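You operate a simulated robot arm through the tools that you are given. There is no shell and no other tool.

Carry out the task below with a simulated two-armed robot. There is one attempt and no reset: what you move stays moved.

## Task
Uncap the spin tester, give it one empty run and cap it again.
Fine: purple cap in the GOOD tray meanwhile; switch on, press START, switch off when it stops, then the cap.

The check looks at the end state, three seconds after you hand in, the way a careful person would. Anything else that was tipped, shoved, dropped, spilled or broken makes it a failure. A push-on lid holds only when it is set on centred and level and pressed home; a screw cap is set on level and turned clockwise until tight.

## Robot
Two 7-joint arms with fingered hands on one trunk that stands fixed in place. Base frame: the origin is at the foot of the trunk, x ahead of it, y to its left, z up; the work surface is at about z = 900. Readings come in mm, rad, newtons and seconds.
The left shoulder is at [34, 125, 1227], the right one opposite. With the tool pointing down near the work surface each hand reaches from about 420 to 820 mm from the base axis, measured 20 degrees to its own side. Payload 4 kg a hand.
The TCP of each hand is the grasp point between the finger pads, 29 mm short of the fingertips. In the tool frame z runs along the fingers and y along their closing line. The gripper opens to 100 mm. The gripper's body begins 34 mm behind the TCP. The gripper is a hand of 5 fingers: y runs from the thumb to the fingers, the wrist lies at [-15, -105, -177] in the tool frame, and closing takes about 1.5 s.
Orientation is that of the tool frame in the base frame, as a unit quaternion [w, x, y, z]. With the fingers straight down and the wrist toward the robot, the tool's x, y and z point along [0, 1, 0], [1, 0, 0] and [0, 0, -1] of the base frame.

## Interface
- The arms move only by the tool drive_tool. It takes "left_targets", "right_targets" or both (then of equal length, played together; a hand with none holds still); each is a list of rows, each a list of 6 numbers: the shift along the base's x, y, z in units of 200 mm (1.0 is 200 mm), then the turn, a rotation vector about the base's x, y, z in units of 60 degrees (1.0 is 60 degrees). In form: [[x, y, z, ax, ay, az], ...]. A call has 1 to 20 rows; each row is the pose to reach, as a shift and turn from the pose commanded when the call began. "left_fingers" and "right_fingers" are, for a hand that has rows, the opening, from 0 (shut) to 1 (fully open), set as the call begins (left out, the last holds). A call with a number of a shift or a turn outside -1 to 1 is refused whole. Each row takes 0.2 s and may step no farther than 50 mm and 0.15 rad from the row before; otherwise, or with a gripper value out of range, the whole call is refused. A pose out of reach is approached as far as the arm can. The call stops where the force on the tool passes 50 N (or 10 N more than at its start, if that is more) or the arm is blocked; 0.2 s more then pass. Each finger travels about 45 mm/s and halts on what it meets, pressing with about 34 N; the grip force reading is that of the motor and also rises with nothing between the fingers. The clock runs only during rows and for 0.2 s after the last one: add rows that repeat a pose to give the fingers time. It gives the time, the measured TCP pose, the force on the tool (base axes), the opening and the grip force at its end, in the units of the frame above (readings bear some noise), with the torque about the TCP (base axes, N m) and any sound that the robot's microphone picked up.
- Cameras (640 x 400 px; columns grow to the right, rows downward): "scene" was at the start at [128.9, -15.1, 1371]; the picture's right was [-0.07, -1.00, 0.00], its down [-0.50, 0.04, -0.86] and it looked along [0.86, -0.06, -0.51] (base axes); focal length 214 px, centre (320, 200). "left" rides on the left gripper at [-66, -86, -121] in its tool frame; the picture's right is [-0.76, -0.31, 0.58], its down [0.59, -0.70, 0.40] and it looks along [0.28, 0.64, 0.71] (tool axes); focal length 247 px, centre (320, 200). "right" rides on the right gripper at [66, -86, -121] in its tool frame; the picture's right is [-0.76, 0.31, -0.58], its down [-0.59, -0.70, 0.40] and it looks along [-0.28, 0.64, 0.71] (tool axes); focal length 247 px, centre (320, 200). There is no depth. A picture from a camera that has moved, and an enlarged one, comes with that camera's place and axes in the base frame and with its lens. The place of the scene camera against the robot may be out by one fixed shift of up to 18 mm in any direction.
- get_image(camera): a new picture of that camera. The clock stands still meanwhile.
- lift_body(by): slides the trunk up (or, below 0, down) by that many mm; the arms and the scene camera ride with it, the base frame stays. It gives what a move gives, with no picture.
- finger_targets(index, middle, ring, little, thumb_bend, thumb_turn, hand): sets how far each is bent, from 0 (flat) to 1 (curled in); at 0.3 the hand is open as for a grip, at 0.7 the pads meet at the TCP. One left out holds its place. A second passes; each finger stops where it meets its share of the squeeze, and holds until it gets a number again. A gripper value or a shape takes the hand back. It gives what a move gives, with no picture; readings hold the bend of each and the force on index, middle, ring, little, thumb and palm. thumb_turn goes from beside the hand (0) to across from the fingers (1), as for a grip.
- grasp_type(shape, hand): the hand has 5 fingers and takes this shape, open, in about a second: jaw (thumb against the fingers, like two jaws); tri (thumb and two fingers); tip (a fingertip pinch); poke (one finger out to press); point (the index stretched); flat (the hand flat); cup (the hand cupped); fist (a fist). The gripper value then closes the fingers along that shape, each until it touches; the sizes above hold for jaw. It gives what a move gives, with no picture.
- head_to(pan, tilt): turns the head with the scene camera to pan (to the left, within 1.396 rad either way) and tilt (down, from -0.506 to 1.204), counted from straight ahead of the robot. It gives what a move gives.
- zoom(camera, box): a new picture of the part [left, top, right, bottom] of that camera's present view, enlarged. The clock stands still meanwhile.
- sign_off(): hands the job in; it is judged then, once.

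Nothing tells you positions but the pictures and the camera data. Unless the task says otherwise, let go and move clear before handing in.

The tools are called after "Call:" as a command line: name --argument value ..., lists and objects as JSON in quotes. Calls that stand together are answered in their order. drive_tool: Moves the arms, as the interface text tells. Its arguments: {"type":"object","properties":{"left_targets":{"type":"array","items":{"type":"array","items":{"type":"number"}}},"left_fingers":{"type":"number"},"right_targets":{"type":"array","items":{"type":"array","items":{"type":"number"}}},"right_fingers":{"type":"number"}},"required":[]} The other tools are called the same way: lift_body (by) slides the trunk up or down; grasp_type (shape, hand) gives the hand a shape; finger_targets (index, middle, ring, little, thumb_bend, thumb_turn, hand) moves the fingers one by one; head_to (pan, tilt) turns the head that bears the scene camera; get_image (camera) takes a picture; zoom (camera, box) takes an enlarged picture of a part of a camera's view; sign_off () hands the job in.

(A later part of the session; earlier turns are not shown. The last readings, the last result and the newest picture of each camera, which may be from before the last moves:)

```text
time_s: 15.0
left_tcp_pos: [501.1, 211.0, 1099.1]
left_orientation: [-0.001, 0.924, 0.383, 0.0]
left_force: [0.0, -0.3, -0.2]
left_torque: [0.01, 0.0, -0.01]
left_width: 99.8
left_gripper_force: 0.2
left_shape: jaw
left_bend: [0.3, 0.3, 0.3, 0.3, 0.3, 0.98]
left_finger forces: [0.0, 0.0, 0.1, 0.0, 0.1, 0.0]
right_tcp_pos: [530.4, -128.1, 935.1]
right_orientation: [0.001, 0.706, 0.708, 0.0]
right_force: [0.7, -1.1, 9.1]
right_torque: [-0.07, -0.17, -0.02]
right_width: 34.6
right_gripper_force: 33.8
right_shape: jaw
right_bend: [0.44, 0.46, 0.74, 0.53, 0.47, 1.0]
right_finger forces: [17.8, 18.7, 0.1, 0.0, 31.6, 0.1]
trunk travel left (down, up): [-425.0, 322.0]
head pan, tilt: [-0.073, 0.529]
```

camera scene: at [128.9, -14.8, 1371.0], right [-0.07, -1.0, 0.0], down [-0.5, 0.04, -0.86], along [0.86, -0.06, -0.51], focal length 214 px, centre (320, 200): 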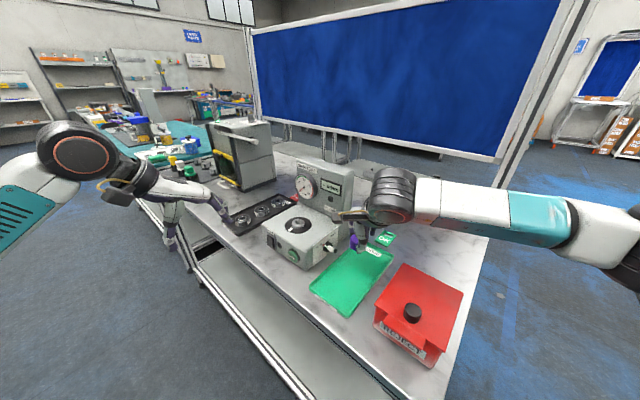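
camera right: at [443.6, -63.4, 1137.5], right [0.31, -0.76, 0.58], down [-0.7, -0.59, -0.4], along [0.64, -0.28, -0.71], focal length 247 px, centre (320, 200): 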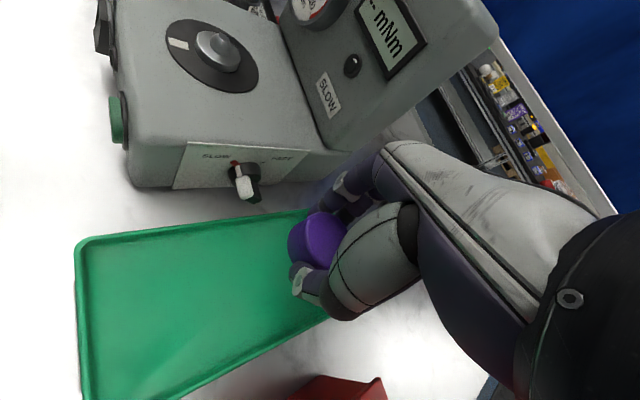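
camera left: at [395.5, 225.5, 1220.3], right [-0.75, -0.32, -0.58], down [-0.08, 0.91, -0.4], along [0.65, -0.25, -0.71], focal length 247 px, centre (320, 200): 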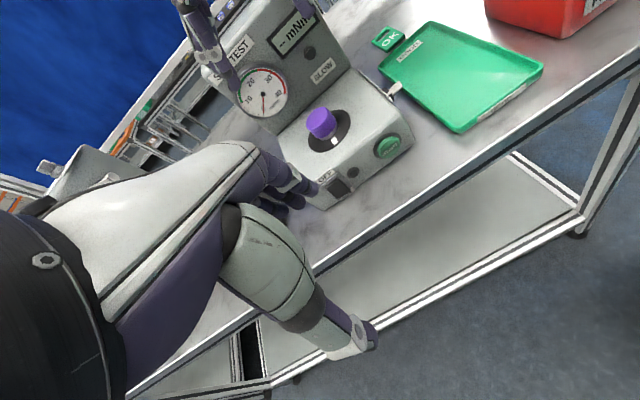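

The cap is resting on the tray floor with 9 N of contact. I'll back off 1 mm, open the hand and let go.

Call:
drive_tool --right_targets '[[0, 0, 0.005, 0, 0, 0], [0, 0, 0.005, 0, 0, 0], [0, 0, 0.005, 0, 0, 0], [0, 0, 0.005, 0, 0, 0], [0, 0, 0.005, 0, 0, 0], [0, 0, 0.005, 0, 0, 0]]' --right_fingers 0.78

Call:
zoom --camera "right" --box '[200, 160, 400, 340]'

Call:
zoom --camera "left" --box '[370, 10, 530, 130]'

```text
time_s: 16.4
left_tcp_pos: [502.4, 210.5, 1098.4]
left_orientation: [0.0, 0.924, 0.383, 0.0]
left_force: [-0.6, -1.0, -0.2]
left_torque: [0.01, 0.03, -0.01]
left_width: 99.6
left_gripper_force: 0.0
left_shape: jaw
left_bend: [0.3, 0.3, 0.3, 0.3, 0.3, 0.98]
left_finger forces: [0.1, 0.1, 0.1, 0.0, 0.0, 0.0]
right_tcp_pos: [530.2, -128.2, 934.8]
right_orientation: [0.0, 0.705, 0.709, 0.0]
right_force: [4.1, 0.4, 8.7]
right_torque: [0.0, 0.31, 0.0]
right_width: 76.4
right_gripper_force: 0.0
right_shape: jaw
right_bend: [0.38, 0.33, 0.25, 0.38, 0.33, 0.99]
right_finger forces: [0.0, 0.1, 0.1, 0.0, 9.1, 0.0]
trunk travel left (down, up): [-425.0, 322.0]
head pan, tilt: [-0.073, 0.529]
```

```text
2.22 times, centred on (300, 250) of right
camera zoom: at [443.3, -63.1, 1056.0], right [0.31, -0.76, 0.58], down [-0.7, -0.59, -0.4], along [0.64, -0.28, -0.71], focal length 549 px, centre (364, 89)
```

zoom: 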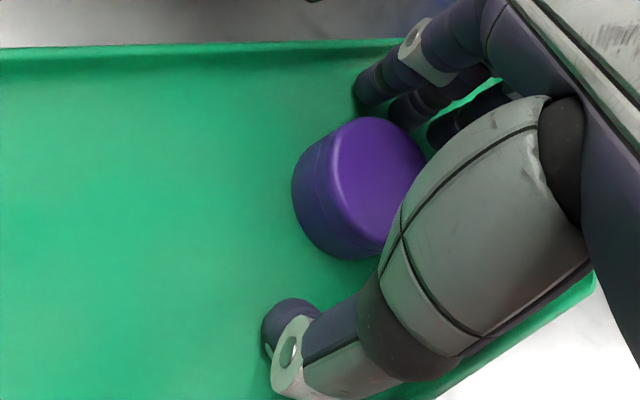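

```text
3.33 times, centred on (450, 70) of left
camera zoom: at [395.0, 225.4, 1220.6], right [-0.75, -0.32, -0.58], down [-0.08, 0.91, -0.4], along [0.65, -0.25, -0.71], focal length 823 px, centre (-113, 633)
```

zoom: 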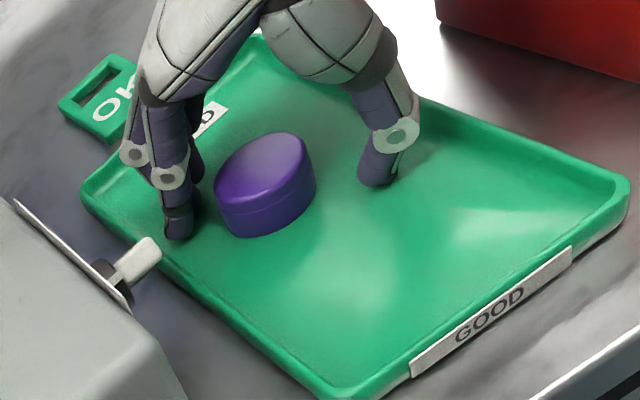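

The cap is standing free in the tray, and only the thumb tip brushes the floor. I'll raise the right hand clear and park it to the right.

Call:
drive_tool --right_targets '[[0, 0, 0.05, 0, 0, 0], [0, 0, 0.2, 0, 0, 0], [0, 0, 0.4, 0, 0, 0], [0, 0, 0.6, 0, 0, 0], [0, 0, 0.8, 0, 0, 0], [-0.1, -0.15, 0.95, 0, 0, 0], [-0.2, -0.3, 1.0, 0, 0, 0]]'

Call:
get_image --camera "right"

Call:
zoom --camera "left" --box '[260, 0, 560, 200]'

```text
time_s: 18.0
left_tcp_pos: [501.7, 211.1, 1097.8]
left_orientation: [0.001, 0.924, 0.383, 0.0]
left_force: [0.2, -0.2, 0.5]
left_torque: [0.02, -0.02, 0.0]
left_width: 99.8
left_gripper_force: 0.0
left_shape: jaw
left_bend: [0.3, 0.3, 0.3, 0.3, 0.3, 0.98]
left_finger forces: [0.0, 0.1, 0.0, 0.0, 0.0, 0.0]
right_tcp_pos: [490.2, -189.1, 1135.4]
right_orientation: [-0.001, 0.706, 0.708, 0.0]
right_force: [0.1, 0.2, -0.3]
right_torque: [0.01, -0.03, 0.01]
right_width: 77.6
right_gripper_force: 0.1
right_shape: jaw
right_bend: [0.38, 0.33, 0.25, 0.38, 0.3, 0.99]
right_finger forces: [0.1, 0.0, 0.0, 0.0, 0.1, 0.1]
trunk travel left (down, up): [-425.0, 322.0]
head pan, tilt: [-0.073, 0.529]
```

```text
taken
camera right: at [402.3, -123.7, 1256.7], right [0.31, -0.76, 0.58], down [-0.7, -0.59, -0.4], along [0.64, -0.28, -0.71], focal length 247 px, centre (320, 200)
```

right: 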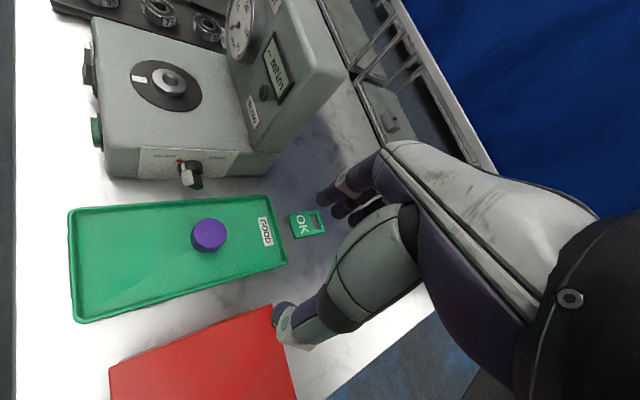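

```text
2.00 times, centred on (410, 100) of left
camera zoom: at [394.8, 224.8, 1220.7], right [-0.75, -0.32, -0.58], down [-0.08, 0.91, -0.4], along [0.65, -0.25, -0.71], focal length 494 px, centre (140, 400)
```

zoom: 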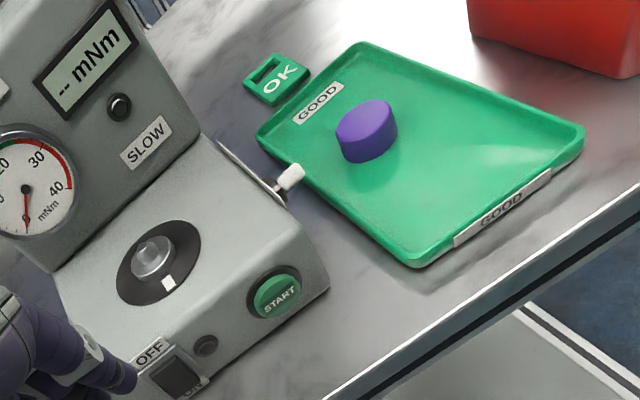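

The purple cap is standing upright in the GOOD tray. Next is the switch, so I'll give the left hand the poke shape and see where its fingertip ends up.

Call:
grasp_type --hand "left" --shape "poke"

Call:
get_image --camera "left"

Call:
zoom --camera "scene" --box '[60, 100, 380, 300]'

```text
time_s: 18.9
left_tcp_pos: [501.6, 209.9, 1098.6]
left_orientation: [0.001, 0.924, 0.382, 0.0]
left_force: [0.3, 0.4, 0.1]
left_torque: [0.0, -0.03, 0.0]
left_width: 0.0
left_gripper_force: 0.2
left_shape: poke
left_bend: [0.7, 0.7, 0.99, 0.99, 1.0, 1.0]
left_finger forces: [0.0, 0.1, 0.0, 0.1, 0.0, 0.0]
right_tcp_pos: [490.5, -188.9, 1135.7]
right_orientation: [0.0, 0.706, 0.708, 0.0]
right_force: [-0.3, -0.5, -0.2]
right_torque: [-0.01, -0.01, 0.01]
right_width: 77.7
right_gripper_force: 0.0
right_shape: jaw
right_bend: [0.38, 0.33, 0.25, 0.38, 0.3, 0.99]
right_finger forces: [0.0, 0.0, 0.0, 0.0, 0.1, 0.0]
trunk travel left (down, up): [-425.0, 322.0]
head pan, tilt: [-0.073, 0.529]
```

```text
taken
camera left: at [395.3, 225.2, 1220.4], right [-0.75, -0.32, -0.58], down [-0.08, 0.91, -0.4], along [0.65, -0.25, -0.71], focal length 247 px, centre (320, 200)
```

left: 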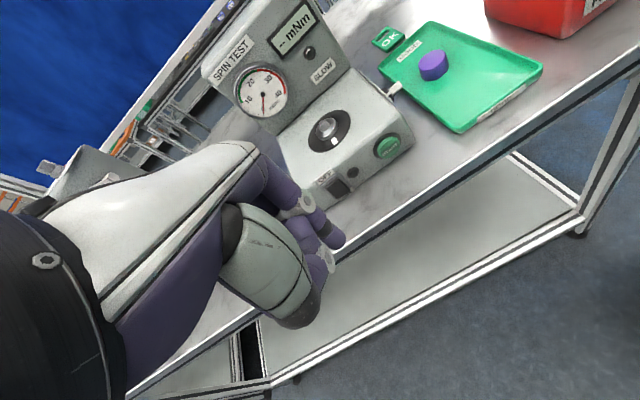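

```text
2.00 times, centred on (220, 200) of scene
camera zoom: at [129.0, -15.0, 1371.0], right [-0.07, -1.0, 0.0], down [-0.5, 0.04, -0.86], along [0.86, -0.06, -0.51], focal length 429 px, centre (520, 200)
```

zoom: 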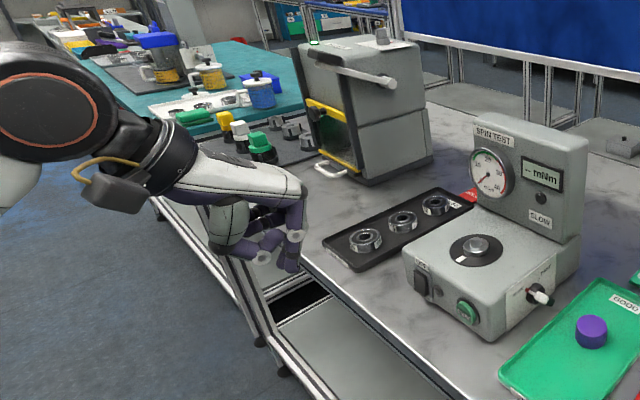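

Call:
zoom --camera "left" --box '[220, 120, 400, 340]'

Call:
zoom --camera "scene" --box '[150, 180, 250, 250]'

```text
1.82 times, centred on (310, 230) of left
camera zoom: at [395.3, 225.2, 1220.4], right [-0.75, -0.32, -0.58], down [-0.08, 0.91, -0.4], along [0.65, -0.25, -0.71], focal length 449 px, centre (338, 146)
```

zoom: 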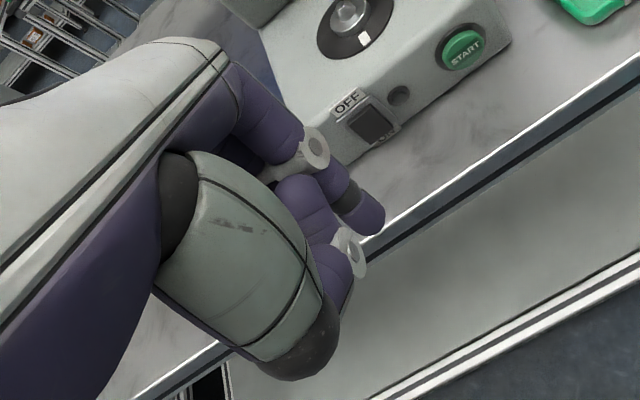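

```text
5.71 times, centred on (200, 215) of scene
camera zoom: at [129.0, -15.0, 1371.0], right [-0.07, -1.0, 0.0], down [-0.5, 0.04, -0.86], along [0.86, -0.06, -0.51], focal length 1226 px, centre (1006, 114)
```

zoom: 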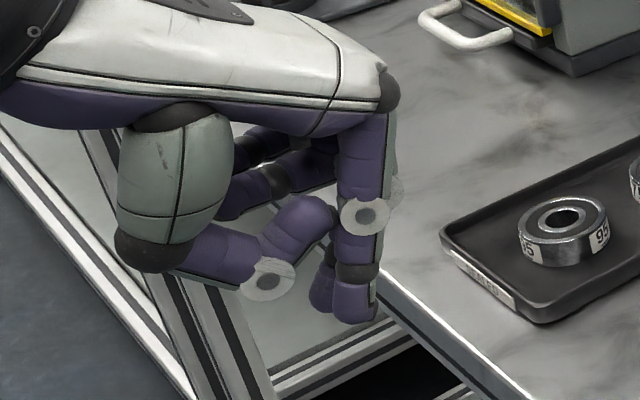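

In the poke shape both index and middle point down. For the small rocker I want only the index, so I'll curl the middle in and then measure the switch and button carefully from both cameras.

Call:
finger_targets --hand "left" --index 0.7 --middle 1.0 --ring 1.0 --little 1.0

Call:
zoom --camera "left" --box '[290, 110, 430, 260]'

Call:
zoom --camera "right" --box '[70, 20, 230, 200]'

Call:
zoom --camera "scene" --box '[255, 210, 335, 275]'

```text
time_s: 19.9
left_tcp_pos: [502.1, 210.2, 1098.5]
left_orientation: [0.0, 0.924, 0.383, 0.0]
left_force: [-0.2, 0.3, -0.6]
left_torque: [0.01, 0.02, 0.01]
left_width: 27.8
left_gripper_force: 0.2
left_shape: fingers
left_bend: [0.7, 1.0, 1.0, 1.0, 1.0, 1.0]
left_finger forces: [0.1, 0.0, 0.0, 0.0, 0.1, 0.1]
right_tcp_pos: [488.8, -188.0, 1135.4]
right_orientation: [0.0, 0.706, 0.708, 0.0]
right_force: [-0.1, -0.1, 0.9]
right_torque: [-0.01, 0.02, 0.0]
right_width: 77.7
right_gripper_force: 0.1
right_shape: jaw
right_bend: [0.38, 0.33, 0.25, 0.38, 0.3, 0.99]
right_finger forces: [0.1, 0.1, 0.1, 0.1, 0.0, 0.0]
trunk travel left (down, up): [-425.0, 322.0]
head pan, tilt: [-0.073, 0.529]
```

```text
2.67 times, centred on (360, 185) of left
camera zoom: at [395.2, 225.2, 1220.5], right [-0.75, -0.32, -0.58], down [-0.08, 0.91, -0.4], along [0.65, -0.25, -0.71], focal length 659 px, centre (213, 240)
```

zoom: 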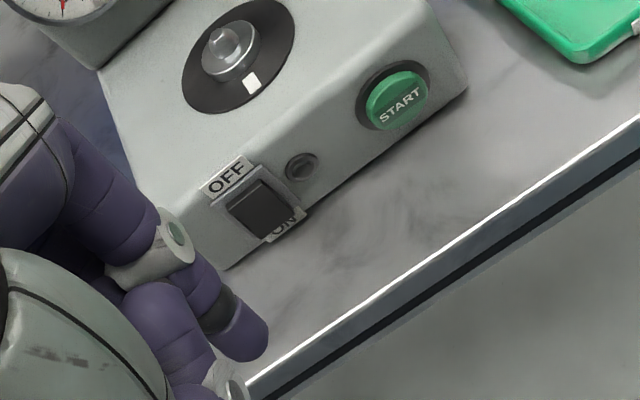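

```text
2.22 times, centred on (150, 110) of right
camera zoom: at [403.1, -123.1, 1256.2], right [0.31, -0.76, 0.58], down [-0.7, -0.59, -0.4], along [0.64, -0.28, -0.71], focal length 549 px, centre (698, 400)
```

zoom: 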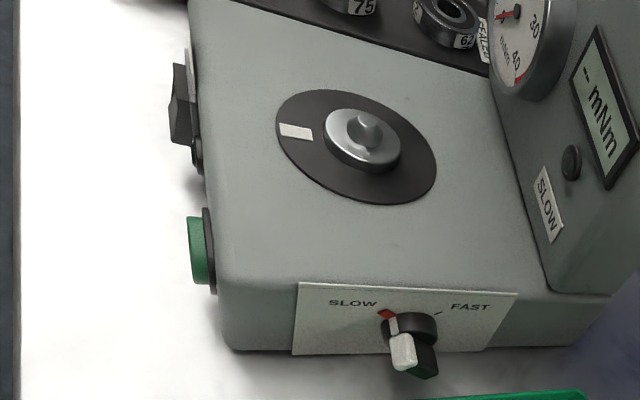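

```text
6.15 times, centred on (295, 242) of scene
camera zoom: at [128.9, -15.1, 1371.0], right [-0.07, -1.0, 0.0], down [-0.5, 0.04, -0.86], along [0.86, -0.06, -0.51], focal length 1320 px, centre (474, -62)
```

zoom: 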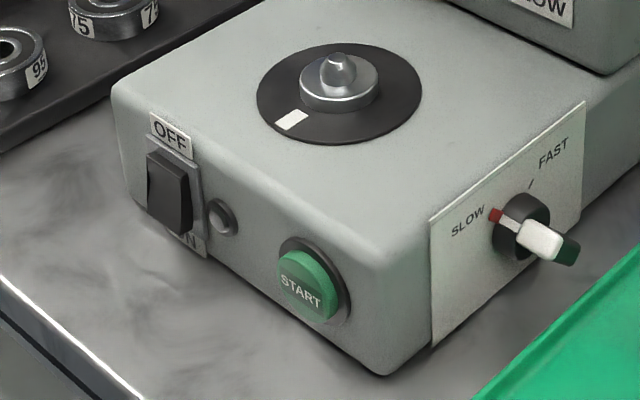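

Call:
zoom --camera "right" --box '[70, 30, 130, 90]'

Call:
zoom --camera "left" --box '[355, 150, 415, 190]'

Call:
zoom --camera "scene" --box '[265, 225, 305, 255]'

```text
6.67 times, centred on (100, 60) of right
camera zoom: at [403.1, -123.1, 1256.2], right [0.31, -0.76, 0.58], down [-0.7, -0.59, -0.4], along [0.64, -0.28, -0.71], focal length 1646 px, centre (1787, 1133)
```

zoom: 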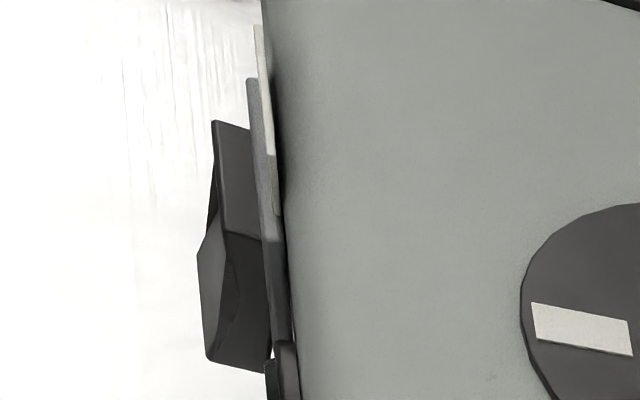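

```text
10.00 times, centred on (385, 170) of left
camera zoom: at [395.2, 225.2, 1220.5], right [-0.75, -0.32, -0.58], down [-0.08, 0.91, -0.4], along [0.65, -0.25, -0.71], focal length 2470 px, centre (-330, 500)
```

zoom: 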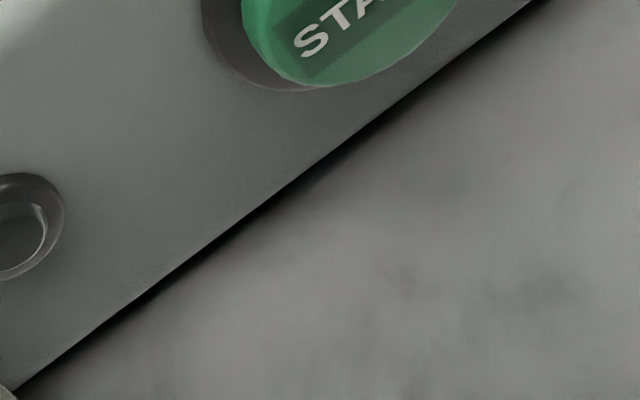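

```text
13.33 times, centred on (285, 240) of scene
camera zoom: at [128.9, -15.1, 1371.0], right [-0.07, -1.0, 0.0], down [-0.5, 0.04, -0.86], along [0.86, -0.06, -0.51], focal length 2860 px, centre (787, -333)
```

zoom: 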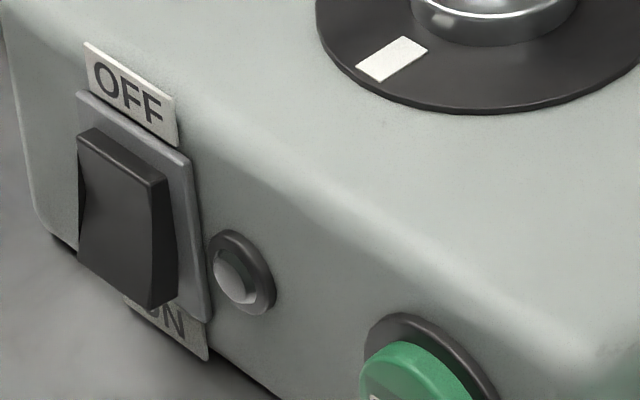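

Call:
zoom --camera "left" --box '[300, 180, 400, 270]'

Call:
zoom --camera "scene" --box '[150, 180, 250, 250]'

```text
4.44 times, centred on (350, 225) of left
camera zoom: at [395.2, 225.2, 1220.5], right [-0.75, -0.32, -0.58], down [-0.08, 0.91, -0.4], along [0.65, -0.25, -0.71], focal length 1098 px, centre (187, 89)
```

zoom: 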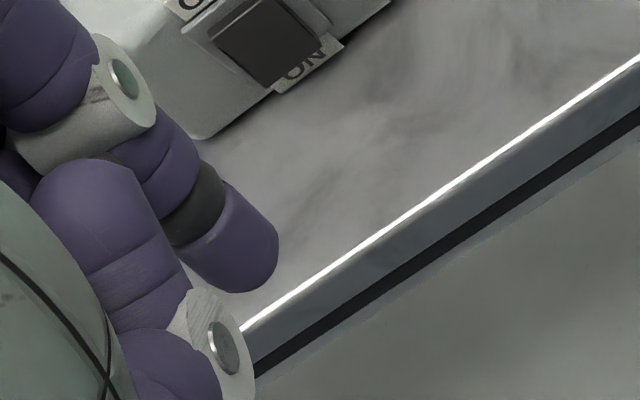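

```text
5.71 times, centred on (200, 215) of scene
camera zoom: at [128.9, -15.1, 1371.0], right [-0.07, -1.0, 0.0], down [-0.5, 0.04, -0.86], along [0.86, -0.06, -0.51], focal length 1226 px, centre (1006, 114)
```

zoom: 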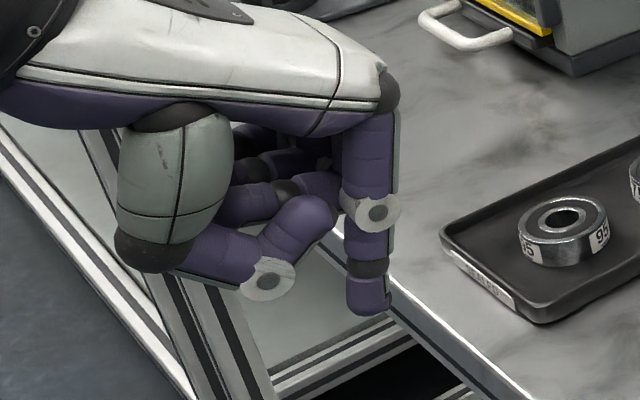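

With only the index out, both cameras put its tip at about (-4, +9, +29) in the tool frame. The rocker centre is near (619, 105, 944) with its lower (ON) half sticking out, and the START face is at (553, 37, 944). I'll tilt the left hand 45° so the index points into the front panel, still well clear of it.

Call:
drive_tool --left_targets '[[0.02, -0.01, -0.07, -0.088, -0.088, 0], [0.045, -0.02, -0.145, -0.177, -0.177, 0], [0.07, -0.025, -0.22, -0.265, -0.265, 0], [0.09, -0.03, -0.29, -0.353, -0.353, 0], [0.115, -0.04, -0.365, -0.442, -0.442, 0], [0.14, -0.05, -0.44, -0.53, -0.53, 0], [0.14, -0.05, -0.44, -0.53, -0.53, 0]]'

Call:
get_image --camera "left"

Call:
get_image --camera "scene"

Call:
get_image --camera "right"

```text
time_s: 21.5
left_tcp_pos: [529.2, 201.4, 1011.8]
left_orientation: [0.354, 0.853, 0.354, 0.146]
left_force: [0.0, -0.6, -0.1]
left_torque: [-0.02, 0.01, 0.03]
left_width: 27.7
left_gripper_force: 0.0
left_shape: fingers
left_bend: [0.7, 1.0, 1.0, 1.0, 1.0, 1.0]
left_finger forces: [0.0, 0.1, 0.0, 0.0, 0.1, 0.0]
right_tcp_pos: [488.8, -188.2, 1135.3]
right_orientation: [0.0, 0.705, 0.709, 0.0]
right_force: [-0.4, 0.5, 1.3]
right_torque: [-0.02, 0.01, 0.02]
right_width: 78.1
right_gripper_force: 0.0
right_shape: jaw
right_bend: [0.38, 0.33, 0.25, 0.38, 0.3, 0.99]
right_finger forces: [0.0, 0.1, 0.0, 0.1, 0.0, 0.0]
trunk travel left (down, up): [-425.0, 322.0]
head pan, tilt: [-0.073, 0.529]
```

```text
taken
camera left: at [380.0, 257.7, 1037.5], right [-0.4, -0.67, -0.62], down [0.26, 0.57, -0.78], along [0.88, -0.48, -0.05], focal length 247 px, centre (320, 200)
```

left: 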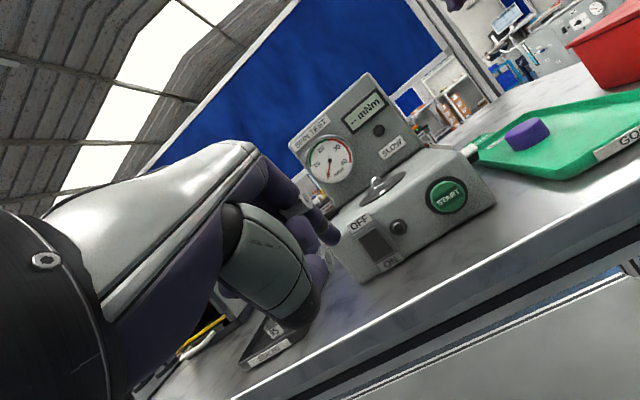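

```text
taken
camera scene: at [128.8, -15.0, 1371.0], right [-0.07, -1.0, 0.0], down [-0.5, 0.04, -0.86], along [0.86, -0.06, -0.51], focal length 214 px, centre (320, 200)
```

scene: 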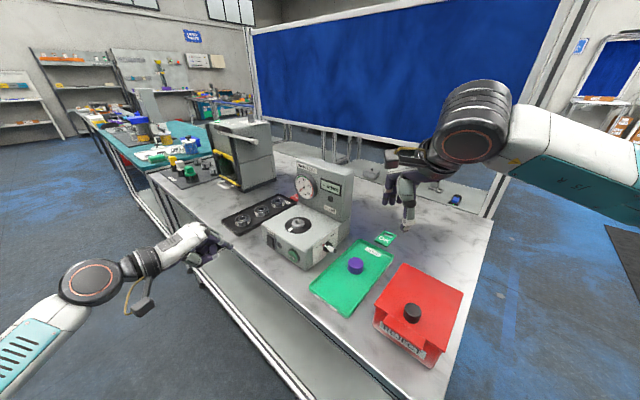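

```text
taken
camera right: at [403.0, -123.0, 1256.3], right [0.31, -0.76, 0.58], down [-0.7, -0.59, -0.4], along [0.64, -0.28, -0.71], focal length 247 px, centre (320, 200)
```

right: 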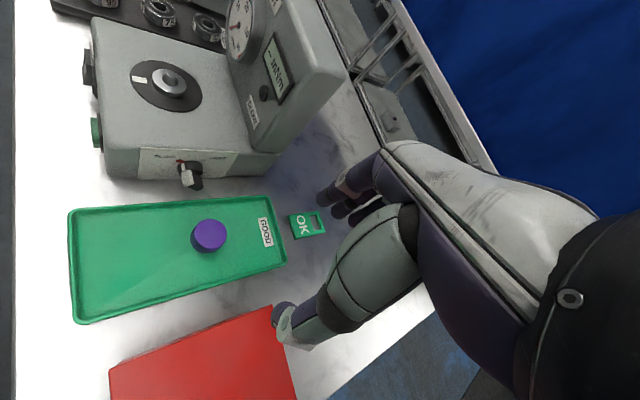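

Call:
zoom --camera "left" --box '[280, 160, 500, 300]'

```text
2.86 times, centred on (390, 230) of left
camera zoom: at [380.0, 257.7, 1037.5], right [-0.4, -0.67, -0.62], down [0.26, 0.57, -0.78], along [0.88, -0.48, -0.05], focal length 706 px, centre (120, 114)
```

zoom: 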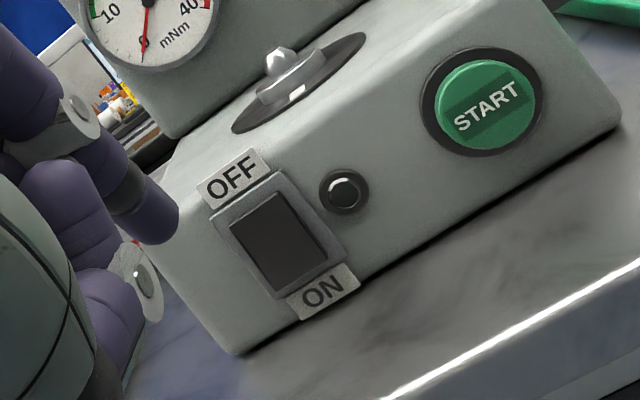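

The front panel is clear now: the rocker spans about z = 924–960 with ON at the bottom. At 45° the thumb joint would come too close to the bench edge, so I'll ease the tilt back to 30° and move to a point 40 mm in front of the rocker's lower half.

Call:
drive_tool --left_targets '[[0.07, -0.07, -0.06, 0.088, 0.088, 0], [0.14, -0.14, -0.16, 0.177, 0.177, 0], [0.19, -0.19, -0.25, 0.177, 0.177, 0], [0.228, -0.233, -0.335, 0.177, 0.177, 0], [0.228, -0.233, -0.335, 0.177, 0.177, 0]]'

Call:
get_image --camera "left"

Call:
zoom --camera "scene" --box '[200, 190, 340, 290]'

Call:
zoom --camera "right" --box '[0, 0, 200, 180]'

```text
time_s: 22.7
left_tcp_pos: [574.3, 153.4, 944.8]
left_orientation: [0.239, 0.892, 0.371, 0.099]
left_force: [0.3, 0.0, -1.1]
left_torque: [0.01, 0.01, 0.0]
left_width: 27.6
left_gripper_force: 0.1
left_shape: fingers
left_bend: [0.7, 1.0, 1.0, 1.0, 1.0, 1.0]
left_finger forces: [0.0, 0.0, 0.0, 0.0, 0.0, 0.1]
right_tcp_pos: [490.1, -187.8, 1136.7]
right_orientation: [0.001, 0.706, 0.708, 0.0]
right_force: [0.7, -0.1, -0.1]
right_torque: [0.0, -0.02, 0.02]
right_width: 78.0
right_gripper_force: 0.1
right_shape: jaw
right_bend: [0.38, 0.33, 0.25, 0.38, 0.3, 0.99]
right_finger forces: [0.1, 0.1, 0.0, 0.0, 0.0, 0.0]
trunk travel left (down, up): [-425.0, 322.0]
head pan, tilt: [-0.073, 0.529]
```

```text
taken
camera left: at [434.0, 202.9, 1007.8], right [-0.52, -0.55, -0.65], down [0.13, 0.71, -0.7], along [0.85, -0.44, -0.3], focal length 247 px, centre (320, 200)
```

left: 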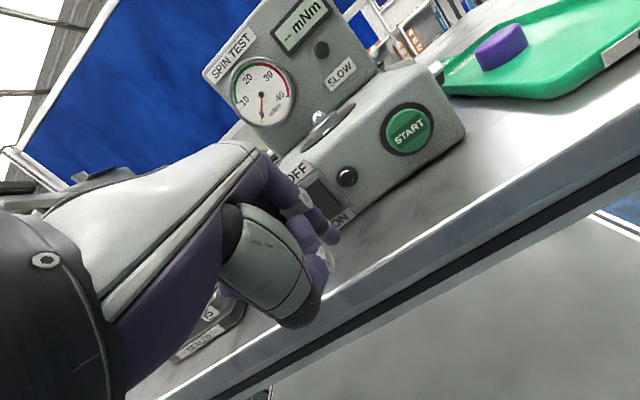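

```text
4.00 times, centred on (270, 240) of scene
camera zoom: at [128.8, -15.0, 1371.0], right [-0.07, -1.0, 0.0], down [-0.5, 0.04, -0.86], along [0.86, -0.06, -0.51], focal length 858 px, centre (520, 40)
```

zoom: 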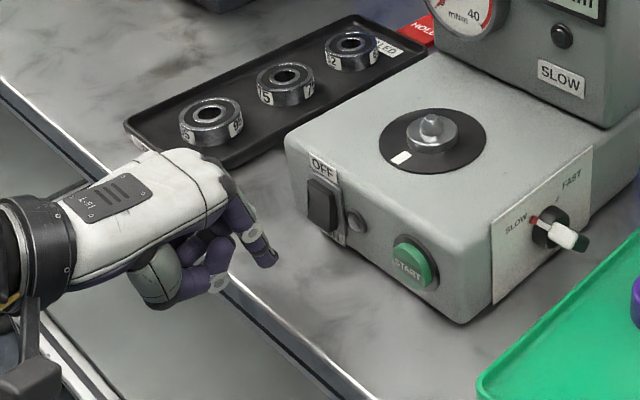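

```text
2.22 times, centred on (100, 90) of right
camera zoom: at [402.9, -123.0, 1256.3], right [0.31, -0.76, 0.58], down [-0.7, -0.59, -0.4], along [0.64, -0.28, -0.71], focal length 549 px, centre (809, 444)
```

zoom: 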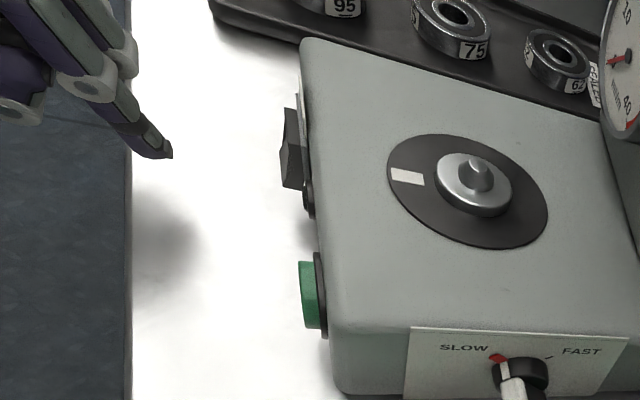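

The fingertip lines up with the rocker's lower half, about 40 mm away. I'll advance 34 mm along the panel normal and check before touching it.

Call:
drive_tool --left_targets '[[0.05, -0.05, 0, 0, 0, 0], [0.09, -0.09, 0, 0, 0, 0], [0.12, -0.12, 0, 0, 0, 0], [0.12, -0.12, 0, 0, 0, 0]]'

Call:
zoom --camera "left" --box '[270, 150, 430, 270]'

Call:
zoom --camera "scene" --box '[245, 205, 325, 265]'

Call:
zoom --camera "right" --box '[50, 20, 130, 90]'

```text
time_s: 23.7
left_tcp_pos: [599.4, 131.0, 944.6]
left_orientation: [0.239, 0.892, 0.37, 0.098]
left_force: [0.6, 0.5, 0.4]
left_torque: [0.01, 0.04, 0.01]
left_width: 27.7
left_gripper_force: 0.2
left_shape: fingers
left_bend: [0.7, 1.0, 1.0, 1.0, 1.0, 1.0]
left_finger forces: [0.1, 0.0, 0.1, 0.1, 0.1, 0.1]
right_tcp_pos: [490.4, -188.8, 1135.6]
right_orientation: [0.0, 0.706, 0.708, 0.001]
right_force: [0.8, -0.6, -0.2]
right_torque: [-0.01, -0.02, -0.01]
right_width: 77.9
right_gripper_force: 0.1
right_shape: jaw
right_bend: [0.38, 0.33, 0.25, 0.38, 0.3, 0.99]
right_finger forces: [0.1, 0.0, 0.0, 0.0, 0.0, 0.0]
trunk travel left (down, up): [-425.0, 322.0]
head pan, tilt: [-0.073, 0.529]
```

```text
3.33 times, centred on (350, 210) of left
camera zoom: at [457.9, 179.2, 1007.7], right [-0.52, -0.55, -0.65], down [0.13, 0.71, -0.7], along [0.85, -0.44, -0.3], focal length 823 px, centre (220, 167)
```

zoom: 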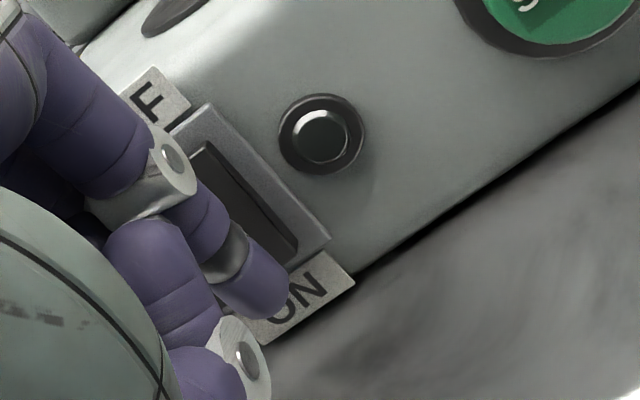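

```text
6.67 times, centred on (285, 235) of scene
camera zoom: at [128.9, -15.1, 1371.0], right [-0.07, -1.0, 0.0], down [-0.5, 0.04, -0.86], along [0.86, -0.06, -0.51], focal length 1430 px, centre (553, -33)
```

zoom: 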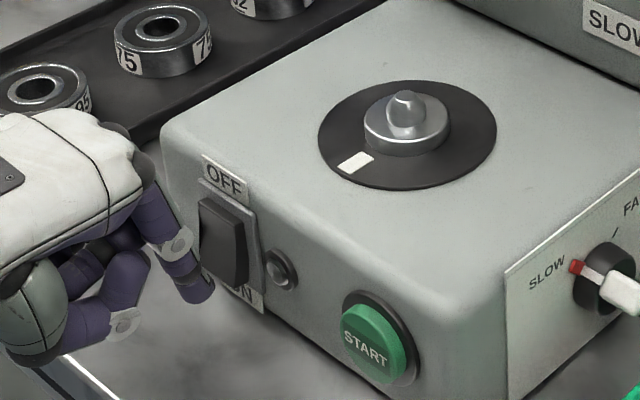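

```text
5.71 times, centred on (90, 55) of right
camera zoom: at [403.0, -123.0, 1256.3], right [0.31, -0.76, 0.58], down [-0.7, -0.59, -0.4], along [0.64, -0.28, -0.71], focal length 1411 px, centre (1634, 1029)
```

zoom: 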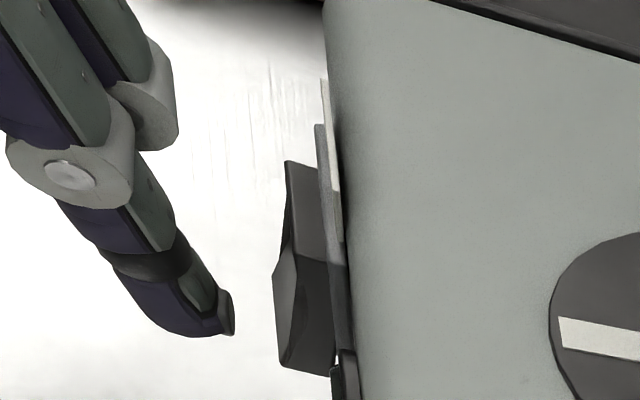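

The fingertip is about 6–11 mm short of the rocker's lower edge and nearly centred. I'll shift 2 mm toward centre and advance in small steps, watching force and sound.

Call:
drive_tool --left_targets '[[0.0017, -0.0193, 0, 0, 0, 0], [0.0087, -0.0263, 0, 0, 0, 0], [0.0158, -0.0333, 0, 0, 0, 0], [0.0193, -0.0373, 0, 0, 0, 0]]'

Call:
zoom --camera "right" --box '[50, 20, 130, 90]'

```text
time_s: 24.7
left_tcp_pos: [602.7, 123.3, 944.9]
left_orientation: [0.239, 0.892, 0.37, 0.099]
left_force: [-0.6, 0.1, 0.3]
left_torque: [0.02, 0.03, 0.0]
left_width: 27.3
left_gripper_force: 0.1
left_shape: fingers
left_bend: [0.7, 1.0, 1.0, 1.0, 1.0, 1.0]
left_finger forces: [1.0, 0.0, 0.0, 0.0, 0.0, 0.1]
right_tcp_pos: [490.6, -188.4, 1136.4]
right_orientation: [0.001, 0.706, 0.708, 0.0]
right_force: [0.0, -0.3, 0.7]
right_torque: [0.0, 0.02, -0.03]
right_width: 77.8
right_gripper_force: 0.0
right_shape: jaw
right_bend: [0.38, 0.33, 0.25, 0.38, 0.3, 0.99]
right_finger forces: [0.0, 0.0, 0.0, 0.0, 0.1, 0.0]
trunk travel left (down, up): [-425.0, 322.0]
head pan, tilt: [-0.073, 0.529]
```

```text
5.71 times, centred on (90, 55) of right
camera zoom: at [403.0, -123.0, 1256.3], right [0.31, -0.76, 0.58], down [-0.7, -0.59, -0.4], along [0.64, -0.28, -0.71], focal length 1411 px, centre (1634, 1029)
```

zoom: 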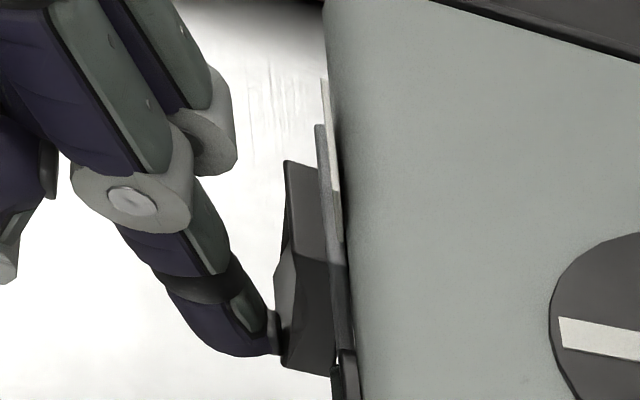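

The index reads 1 N, so it has just touched the rocker. I'll press on in 1 mm steps.

Call:
drive_tool --left_targets '[[0.0035, -0.0035, 0, 0, 0, 0], [0.007, -0.007, 0, 0, 0, 0], [0.0106, -0.0106, 0, 0, 0, 0]]'

Call:
zoom --camera "right" --box '[50, 20, 130, 90]'

```text
time_s: 25.5
left_tcp_pos: [605.2, 119.6, 944.0]
left_orientation: [0.239, 0.892, 0.37, 0.098]
left_force: [-0.8, 1.4, 0.1]
left_torque: [-0.02, -0.02, -0.01]
left_width: 27.3
left_gripper_force: 0.3
left_shape: fingers
left_bend: [0.7, 1.0, 1.0, 1.0, 1.0, 1.0]
left_finger forces: [0.6, 0.0, 0.1, 0.0, 0.1, 0.1]
right_tcp_pos: [490.7, -189.1, 1135.2]
right_orientation: [0.0, 0.706, 0.708, 0.0]
right_force: [0.0, 0.6, -1.1]
right_torque: [0.02, -0.03, -0.01]
right_width: 78.1
right_gripper_force: 0.1
right_shape: jaw
right_bend: [0.38, 0.33, 0.25, 0.38, 0.3, 0.99]
right_finger forces: [0.0, 0.1, 0.0, 0.0, 0.0, 0.0]
trunk travel left (down, up): [-425.0, 322.0]
head pan, tilt: [-0.073, 0.529]
heard: click
```

```text
5.71 times, centred on (90, 55) of right
camera zoom: at [403.1, -123.1, 1256.2], right [0.31, -0.76, 0.58], down [-0.7, -0.59, -0.4], along [0.64, -0.28, -0.71], focal length 1411 px, centre (1634, 1029)
```

zoom: 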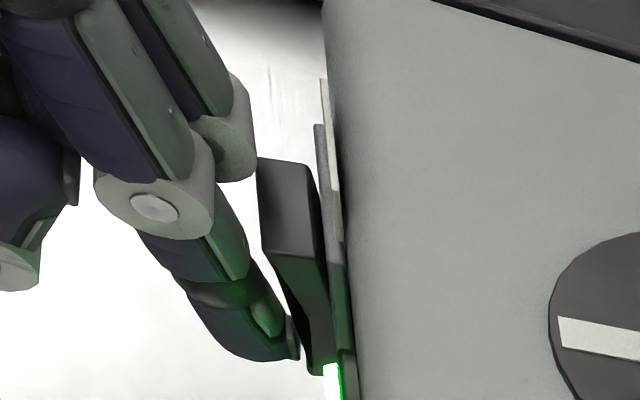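

I heard a click and the green lamp beside the rocker lit, so the tester is ON. I'll back straight off and move the fingertip in front of the START button.

Call:
drive_tool --left_targets '[[-0.053, 0.053, 0, 0, 0, 0], [-0.1414, 0.1414, 0, 0, 0, 0], [-0.25, 0.04, 0.03, 0, 0, 0], [-0.37, -0.06, 0.05, 0, 0, 0], [-0.4835, -0.162, 0.067, 0, 0, 0], [-0.4835, -0.162, 0.067, 0, 0, 0]]'

Call:
zoom --camera "left" --box '[200, 40, 480, 260]'

Call:
zoom --camera "scene" --box '[230, 160, 370, 280]'

Call:
zoom --camera "right" --box '[20, 20, 240, 200]'

```text
time_s: 26.9
left_tcp_pos: [508.2, 88.8, 958.6]
left_orientation: [0.24, 0.892, 0.37, 0.098]
left_force: [0.0, -0.1, -0.4]
left_torque: [0.03, 0.05, 0.0]
left_width: 27.6
left_gripper_force: 0.1
left_shape: fingers
left_bend: [0.7, 1.0, 1.0, 1.0, 1.0, 1.0]
left_finger forces: [0.1, 0.0, 0.1, 0.0, 0.1, 0.0]
right_tcp_pos: [489.7, -187.8, 1136.6]
right_orientation: [0.0, 0.706, 0.708, -0.001]
right_force: [0.1, -0.2, 0.2]
right_torque: [-0.01, 0.0, -0.02]
right_width: 78.0
right_gripper_force: 0.1
right_shape: jaw
right_bend: [0.38, 0.33, 0.25, 0.38, 0.3, 0.99]
right_finger forces: [0.1, 0.0, 0.0, 0.0, 0.0, 0.1]
trunk travel left (down, up): [-425.0, 322.0]
head pan, tilt: [-0.073, 0.529]
```

```text
1.82 times, centred on (340, 150) of left
camera zoom: at [366.4, 137.2, 1021.0], right [-0.52, -0.55, -0.65], down [0.13, 0.71, -0.7], along [0.85, -0.44, -0.3], focal length 449 px, centre (284, 291)
```

zoom: 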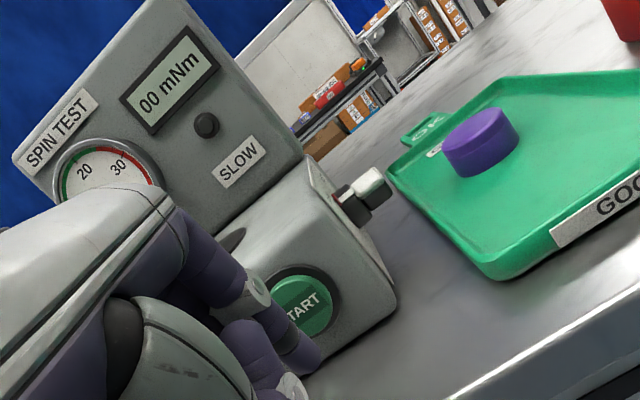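

```text
3.33 times, centred on (300, 220) of scene
camera zoom: at [129.1, -14.9, 1370.9], right [-0.07, -1.0, 0.0], down [-0.5, 0.04, -0.86], along [0.86, -0.06, -0.51], focal length 715 px, centre (387, 133)
```

zoom: 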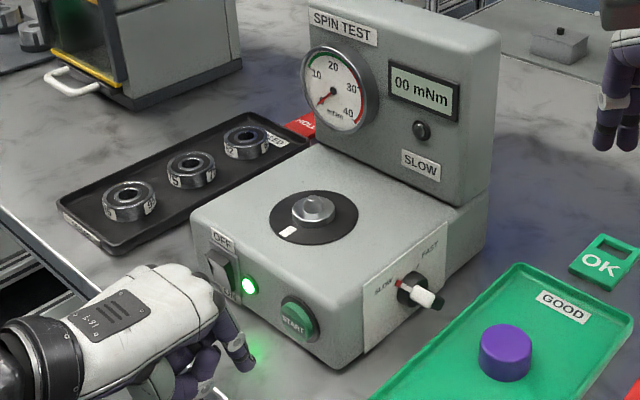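

```text
2.22 times, centred on (130, 110) of right
camera zoom: at [403.2, -122.9, 1256.2], right [0.31, -0.76, 0.58], down [-0.7, -0.59, -0.4], along [0.64, -0.28, -0.71], focal length 549 px, centre (742, 400)
```

zoom: 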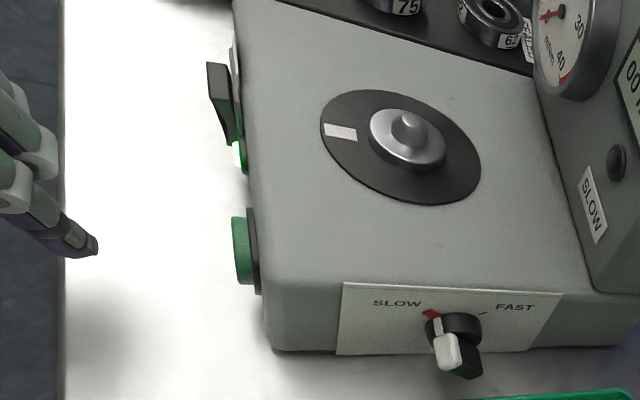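

The display reads 00 mNm, and the fingertip is lined up about 40 mm in front of START. I'll advance to just before contact.

Call:
drive_tool --left_targets '[[0.05, -0.06, 0, 0, 0, 0], [0.09, -0.1, 0, 0, 0, 0], [0.11, -0.125, 0, 0, 0, 0], [0.11, -0.125, 0, 0, 0, 0]]'

Call:
zoom --camera "right" --box '[50, 60, 150, 160]'

Call:
zoom --camera "left" --box '[270, 130, 430, 260]'

Call:
zoom --camera "scene" --box '[255, 220, 335, 280]'

```text
time_s: 27.9
left_tcp_pos: [530.0, 63.7, 958.4]
left_orientation: [0.24, 0.892, 0.369, 0.099]
left_force: [0.0, -1.0, -1.0]
left_torque: [0.03, 0.0, -0.01]
left_width: 27.5
left_gripper_force: 0.0
left_shape: fingers
left_bend: [0.7, 1.0, 1.0, 1.0, 1.0, 1.0]
left_finger forces: [0.0, 0.0, 0.0, 0.0, 0.0, 0.0]
right_tcp_pos: [488.5, -188.8, 1137.0]
right_orientation: [0.0, 0.706, 0.708, 0.0]
right_force: [0.6, 0.8, 0.1]
right_torque: [0.01, 0.01, 0.01]
right_width: 77.6
right_gripper_force: 0.1
right_shape: jaw
right_bend: [0.38, 0.33, 0.25, 0.38, 0.3, 0.99]
right_finger forces: [0.0, 0.0, 0.1, 0.0, 0.0, 0.1]
trunk travel left (down, up): [-425.0, 322.0]
head pan, tilt: [-0.073, 0.529]
```

```text
4.00 times, centred on (100, 110) of right
camera zoom: at [403.0, -123.1, 1256.3], right [0.31, -0.76, 0.58], down [-0.7, -0.59, -0.4], along [0.64, -0.28, -0.71], focal length 988 px, centre (1200, 560)
```

zoom: 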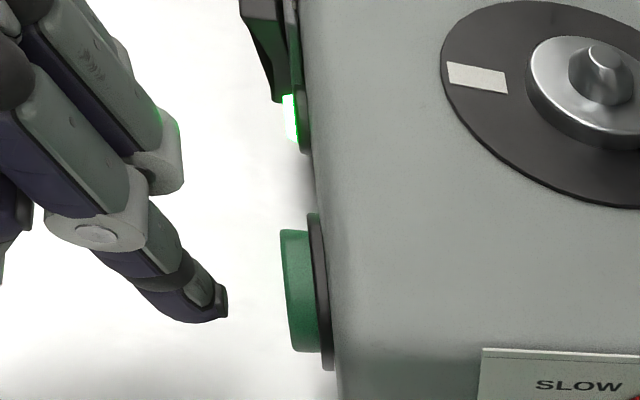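

```text
3.08 times, centred on (350, 195) of left
camera zoom: at [388.5, 112.1, 1021.2], right [-0.52, -0.55, -0.65], down [0.13, 0.71, -0.7], along [0.85, -0.44, -0.3], focal length 760 px, centre (228, 215)
```

zoom: 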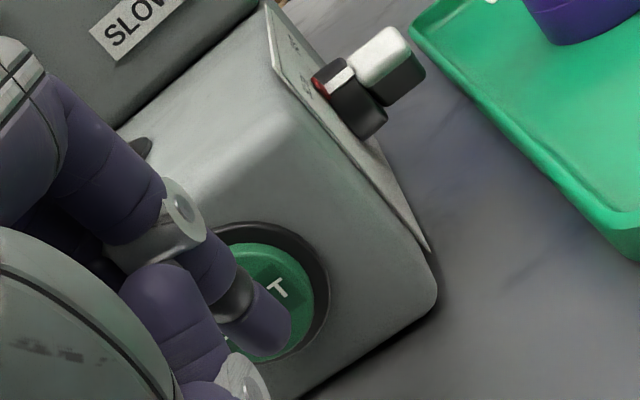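

```text
6.67 times, centred on (295, 250) of scene
camera zoom: at [128.9, -15.1, 1371.0], right [-0.07, -1.0, 0.0], down [-0.5, 0.04, -0.86], along [0.86, -0.06, -0.51], focal length 1430 px, centre (487, -133)
```

zoom: 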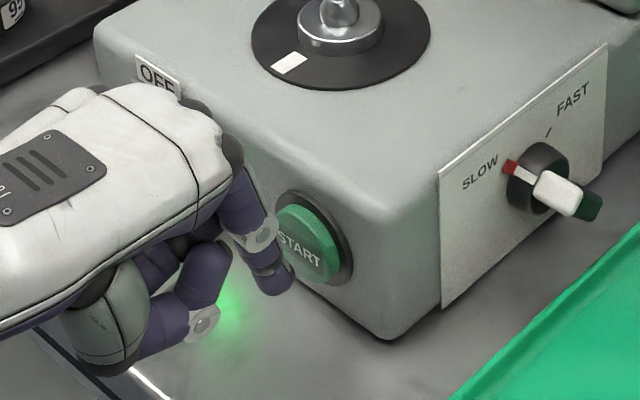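

The fingertip sits over the middle of START with roughly 10–15 mm to go. I'll advance 11 mm in shrinking steps.

Call:
drive_tool --left_targets '[[0.0177, -0.0177, 0, 0, 0, 0], [0.0283, -0.0283, 0, 0, 0, 0], [0.0354, -0.0354, 0, 0, 0, 0], [0.0389, -0.0389, 0, 0, 0, 0]]'

Call:
zoom --camera "right" --box '[50, 60, 150, 160]'

```text
time_s: 28.9
left_tcp_pos: [537.6, 55.6, 958.0]
left_orientation: [0.239, 0.892, 0.37, 0.099]
left_force: [1.0, -0.2, -1.2]
left_torque: [0.0, 0.02, -0.01]
left_width: 27.7
left_gripper_force: 0.0
left_shape: fingers
left_bend: [0.7, 1.0, 1.0, 1.0, 1.0, 1.0]
left_finger forces: [0.0, 0.0, 0.0, 0.0, 0.1, 0.0]
right_tcp_pos: [490.2, -188.6, 1135.7]
right_orientation: [-0.001, 0.706, 0.708, 0.0]
right_force: [0.4, 0.4, 0.1]
right_torque: [0.03, -0.03, -0.02]
right_width: 77.7
right_gripper_force: 0.1
right_shape: jaw
right_bend: [0.38, 0.33, 0.25, 0.38, 0.3, 0.99]
right_finger forces: [0.0, 0.1, 0.1, 0.0, 0.1, 0.0]
trunk travel left (down, up): [-425.0, 322.0]
head pan, tilt: [-0.073, 0.529]
```

```text
4.00 times, centred on (100, 110) of right
camera zoom: at [403.1, -123.1, 1256.2], right [0.31, -0.76, 0.58], down [-0.7, -0.59, -0.4], along [0.64, -0.28, -0.71], focal length 988 px, centre (1200, 560)
```

zoom: 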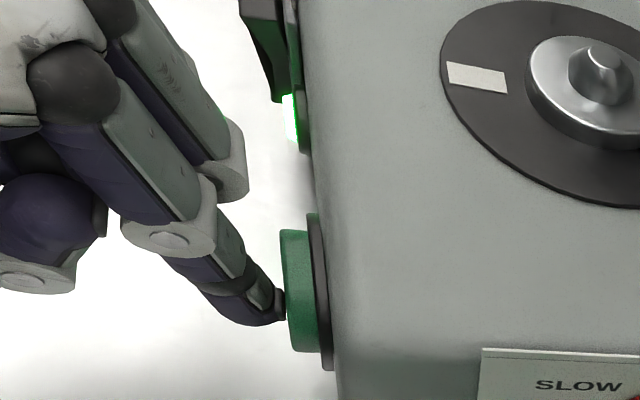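

The tip is right at the button face, so I'll press in 1 mm steps.

Call:
drive_tool --left_targets '[[0.0035, -0.0035, 0, 0, 0, 0], [0.007, -0.007, 0, 0, 0, 0], [0.0106, -0.0106, 0, 0, 0, 0]]'

Call:
zoom --camera "right" --box '[50, 60, 150, 160]'

```text
time_s: 29.7
left_tcp_pos: [539.5, 53.4, 957.2]
left_orientation: [0.239, 0.892, 0.37, 0.098]
left_force: [-0.4, 0.6, 0.5]
left_torque: [0.04, 0.01, -0.02]
left_width: 27.4
left_gripper_force: 0.1
left_shape: fingers
left_bend: [0.7, 1.0, 1.0, 1.0, 1.0, 1.0]
left_finger forces: [0.9, 0.0, 0.0, 0.0, 0.1, 0.1]
right_tcp_pos: [489.4, -188.9, 1135.7]
right_orientation: [-0.001, 0.706, 0.708, 0.0]
right_force: [-0.6, 0.3, 0.3]
right_torque: [0.01, -0.03, 0.02]
right_width: 78.0
right_gripper_force: 0.0
right_shape: jaw
right_bend: [0.38, 0.33, 0.25, 0.38, 0.3, 0.99]
right_finger forces: [0.0, 0.0, 0.1, 0.0, 0.0, 0.0]
trunk travel left (down, up): [-425.0, 322.0]
head pan, tilt: [-0.073, 0.529]
```

```text
4.00 times, centred on (100, 110) of right
camera zoom: at [403.0, -123.1, 1256.3], right [0.31, -0.76, 0.58], down [-0.7, -0.59, -0.4], along [0.64, -0.28, -0.71], focal length 988 px, centre (1200, 560)
```

zoom: 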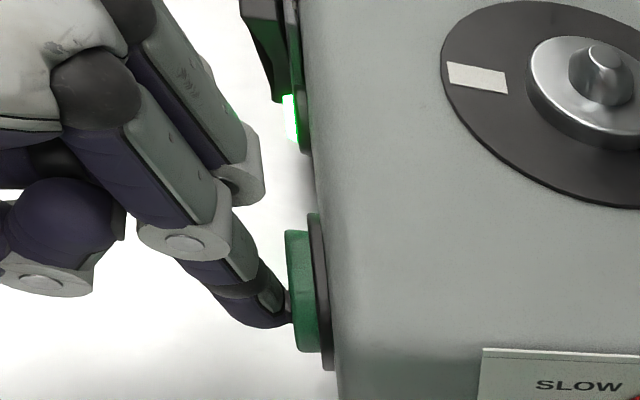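

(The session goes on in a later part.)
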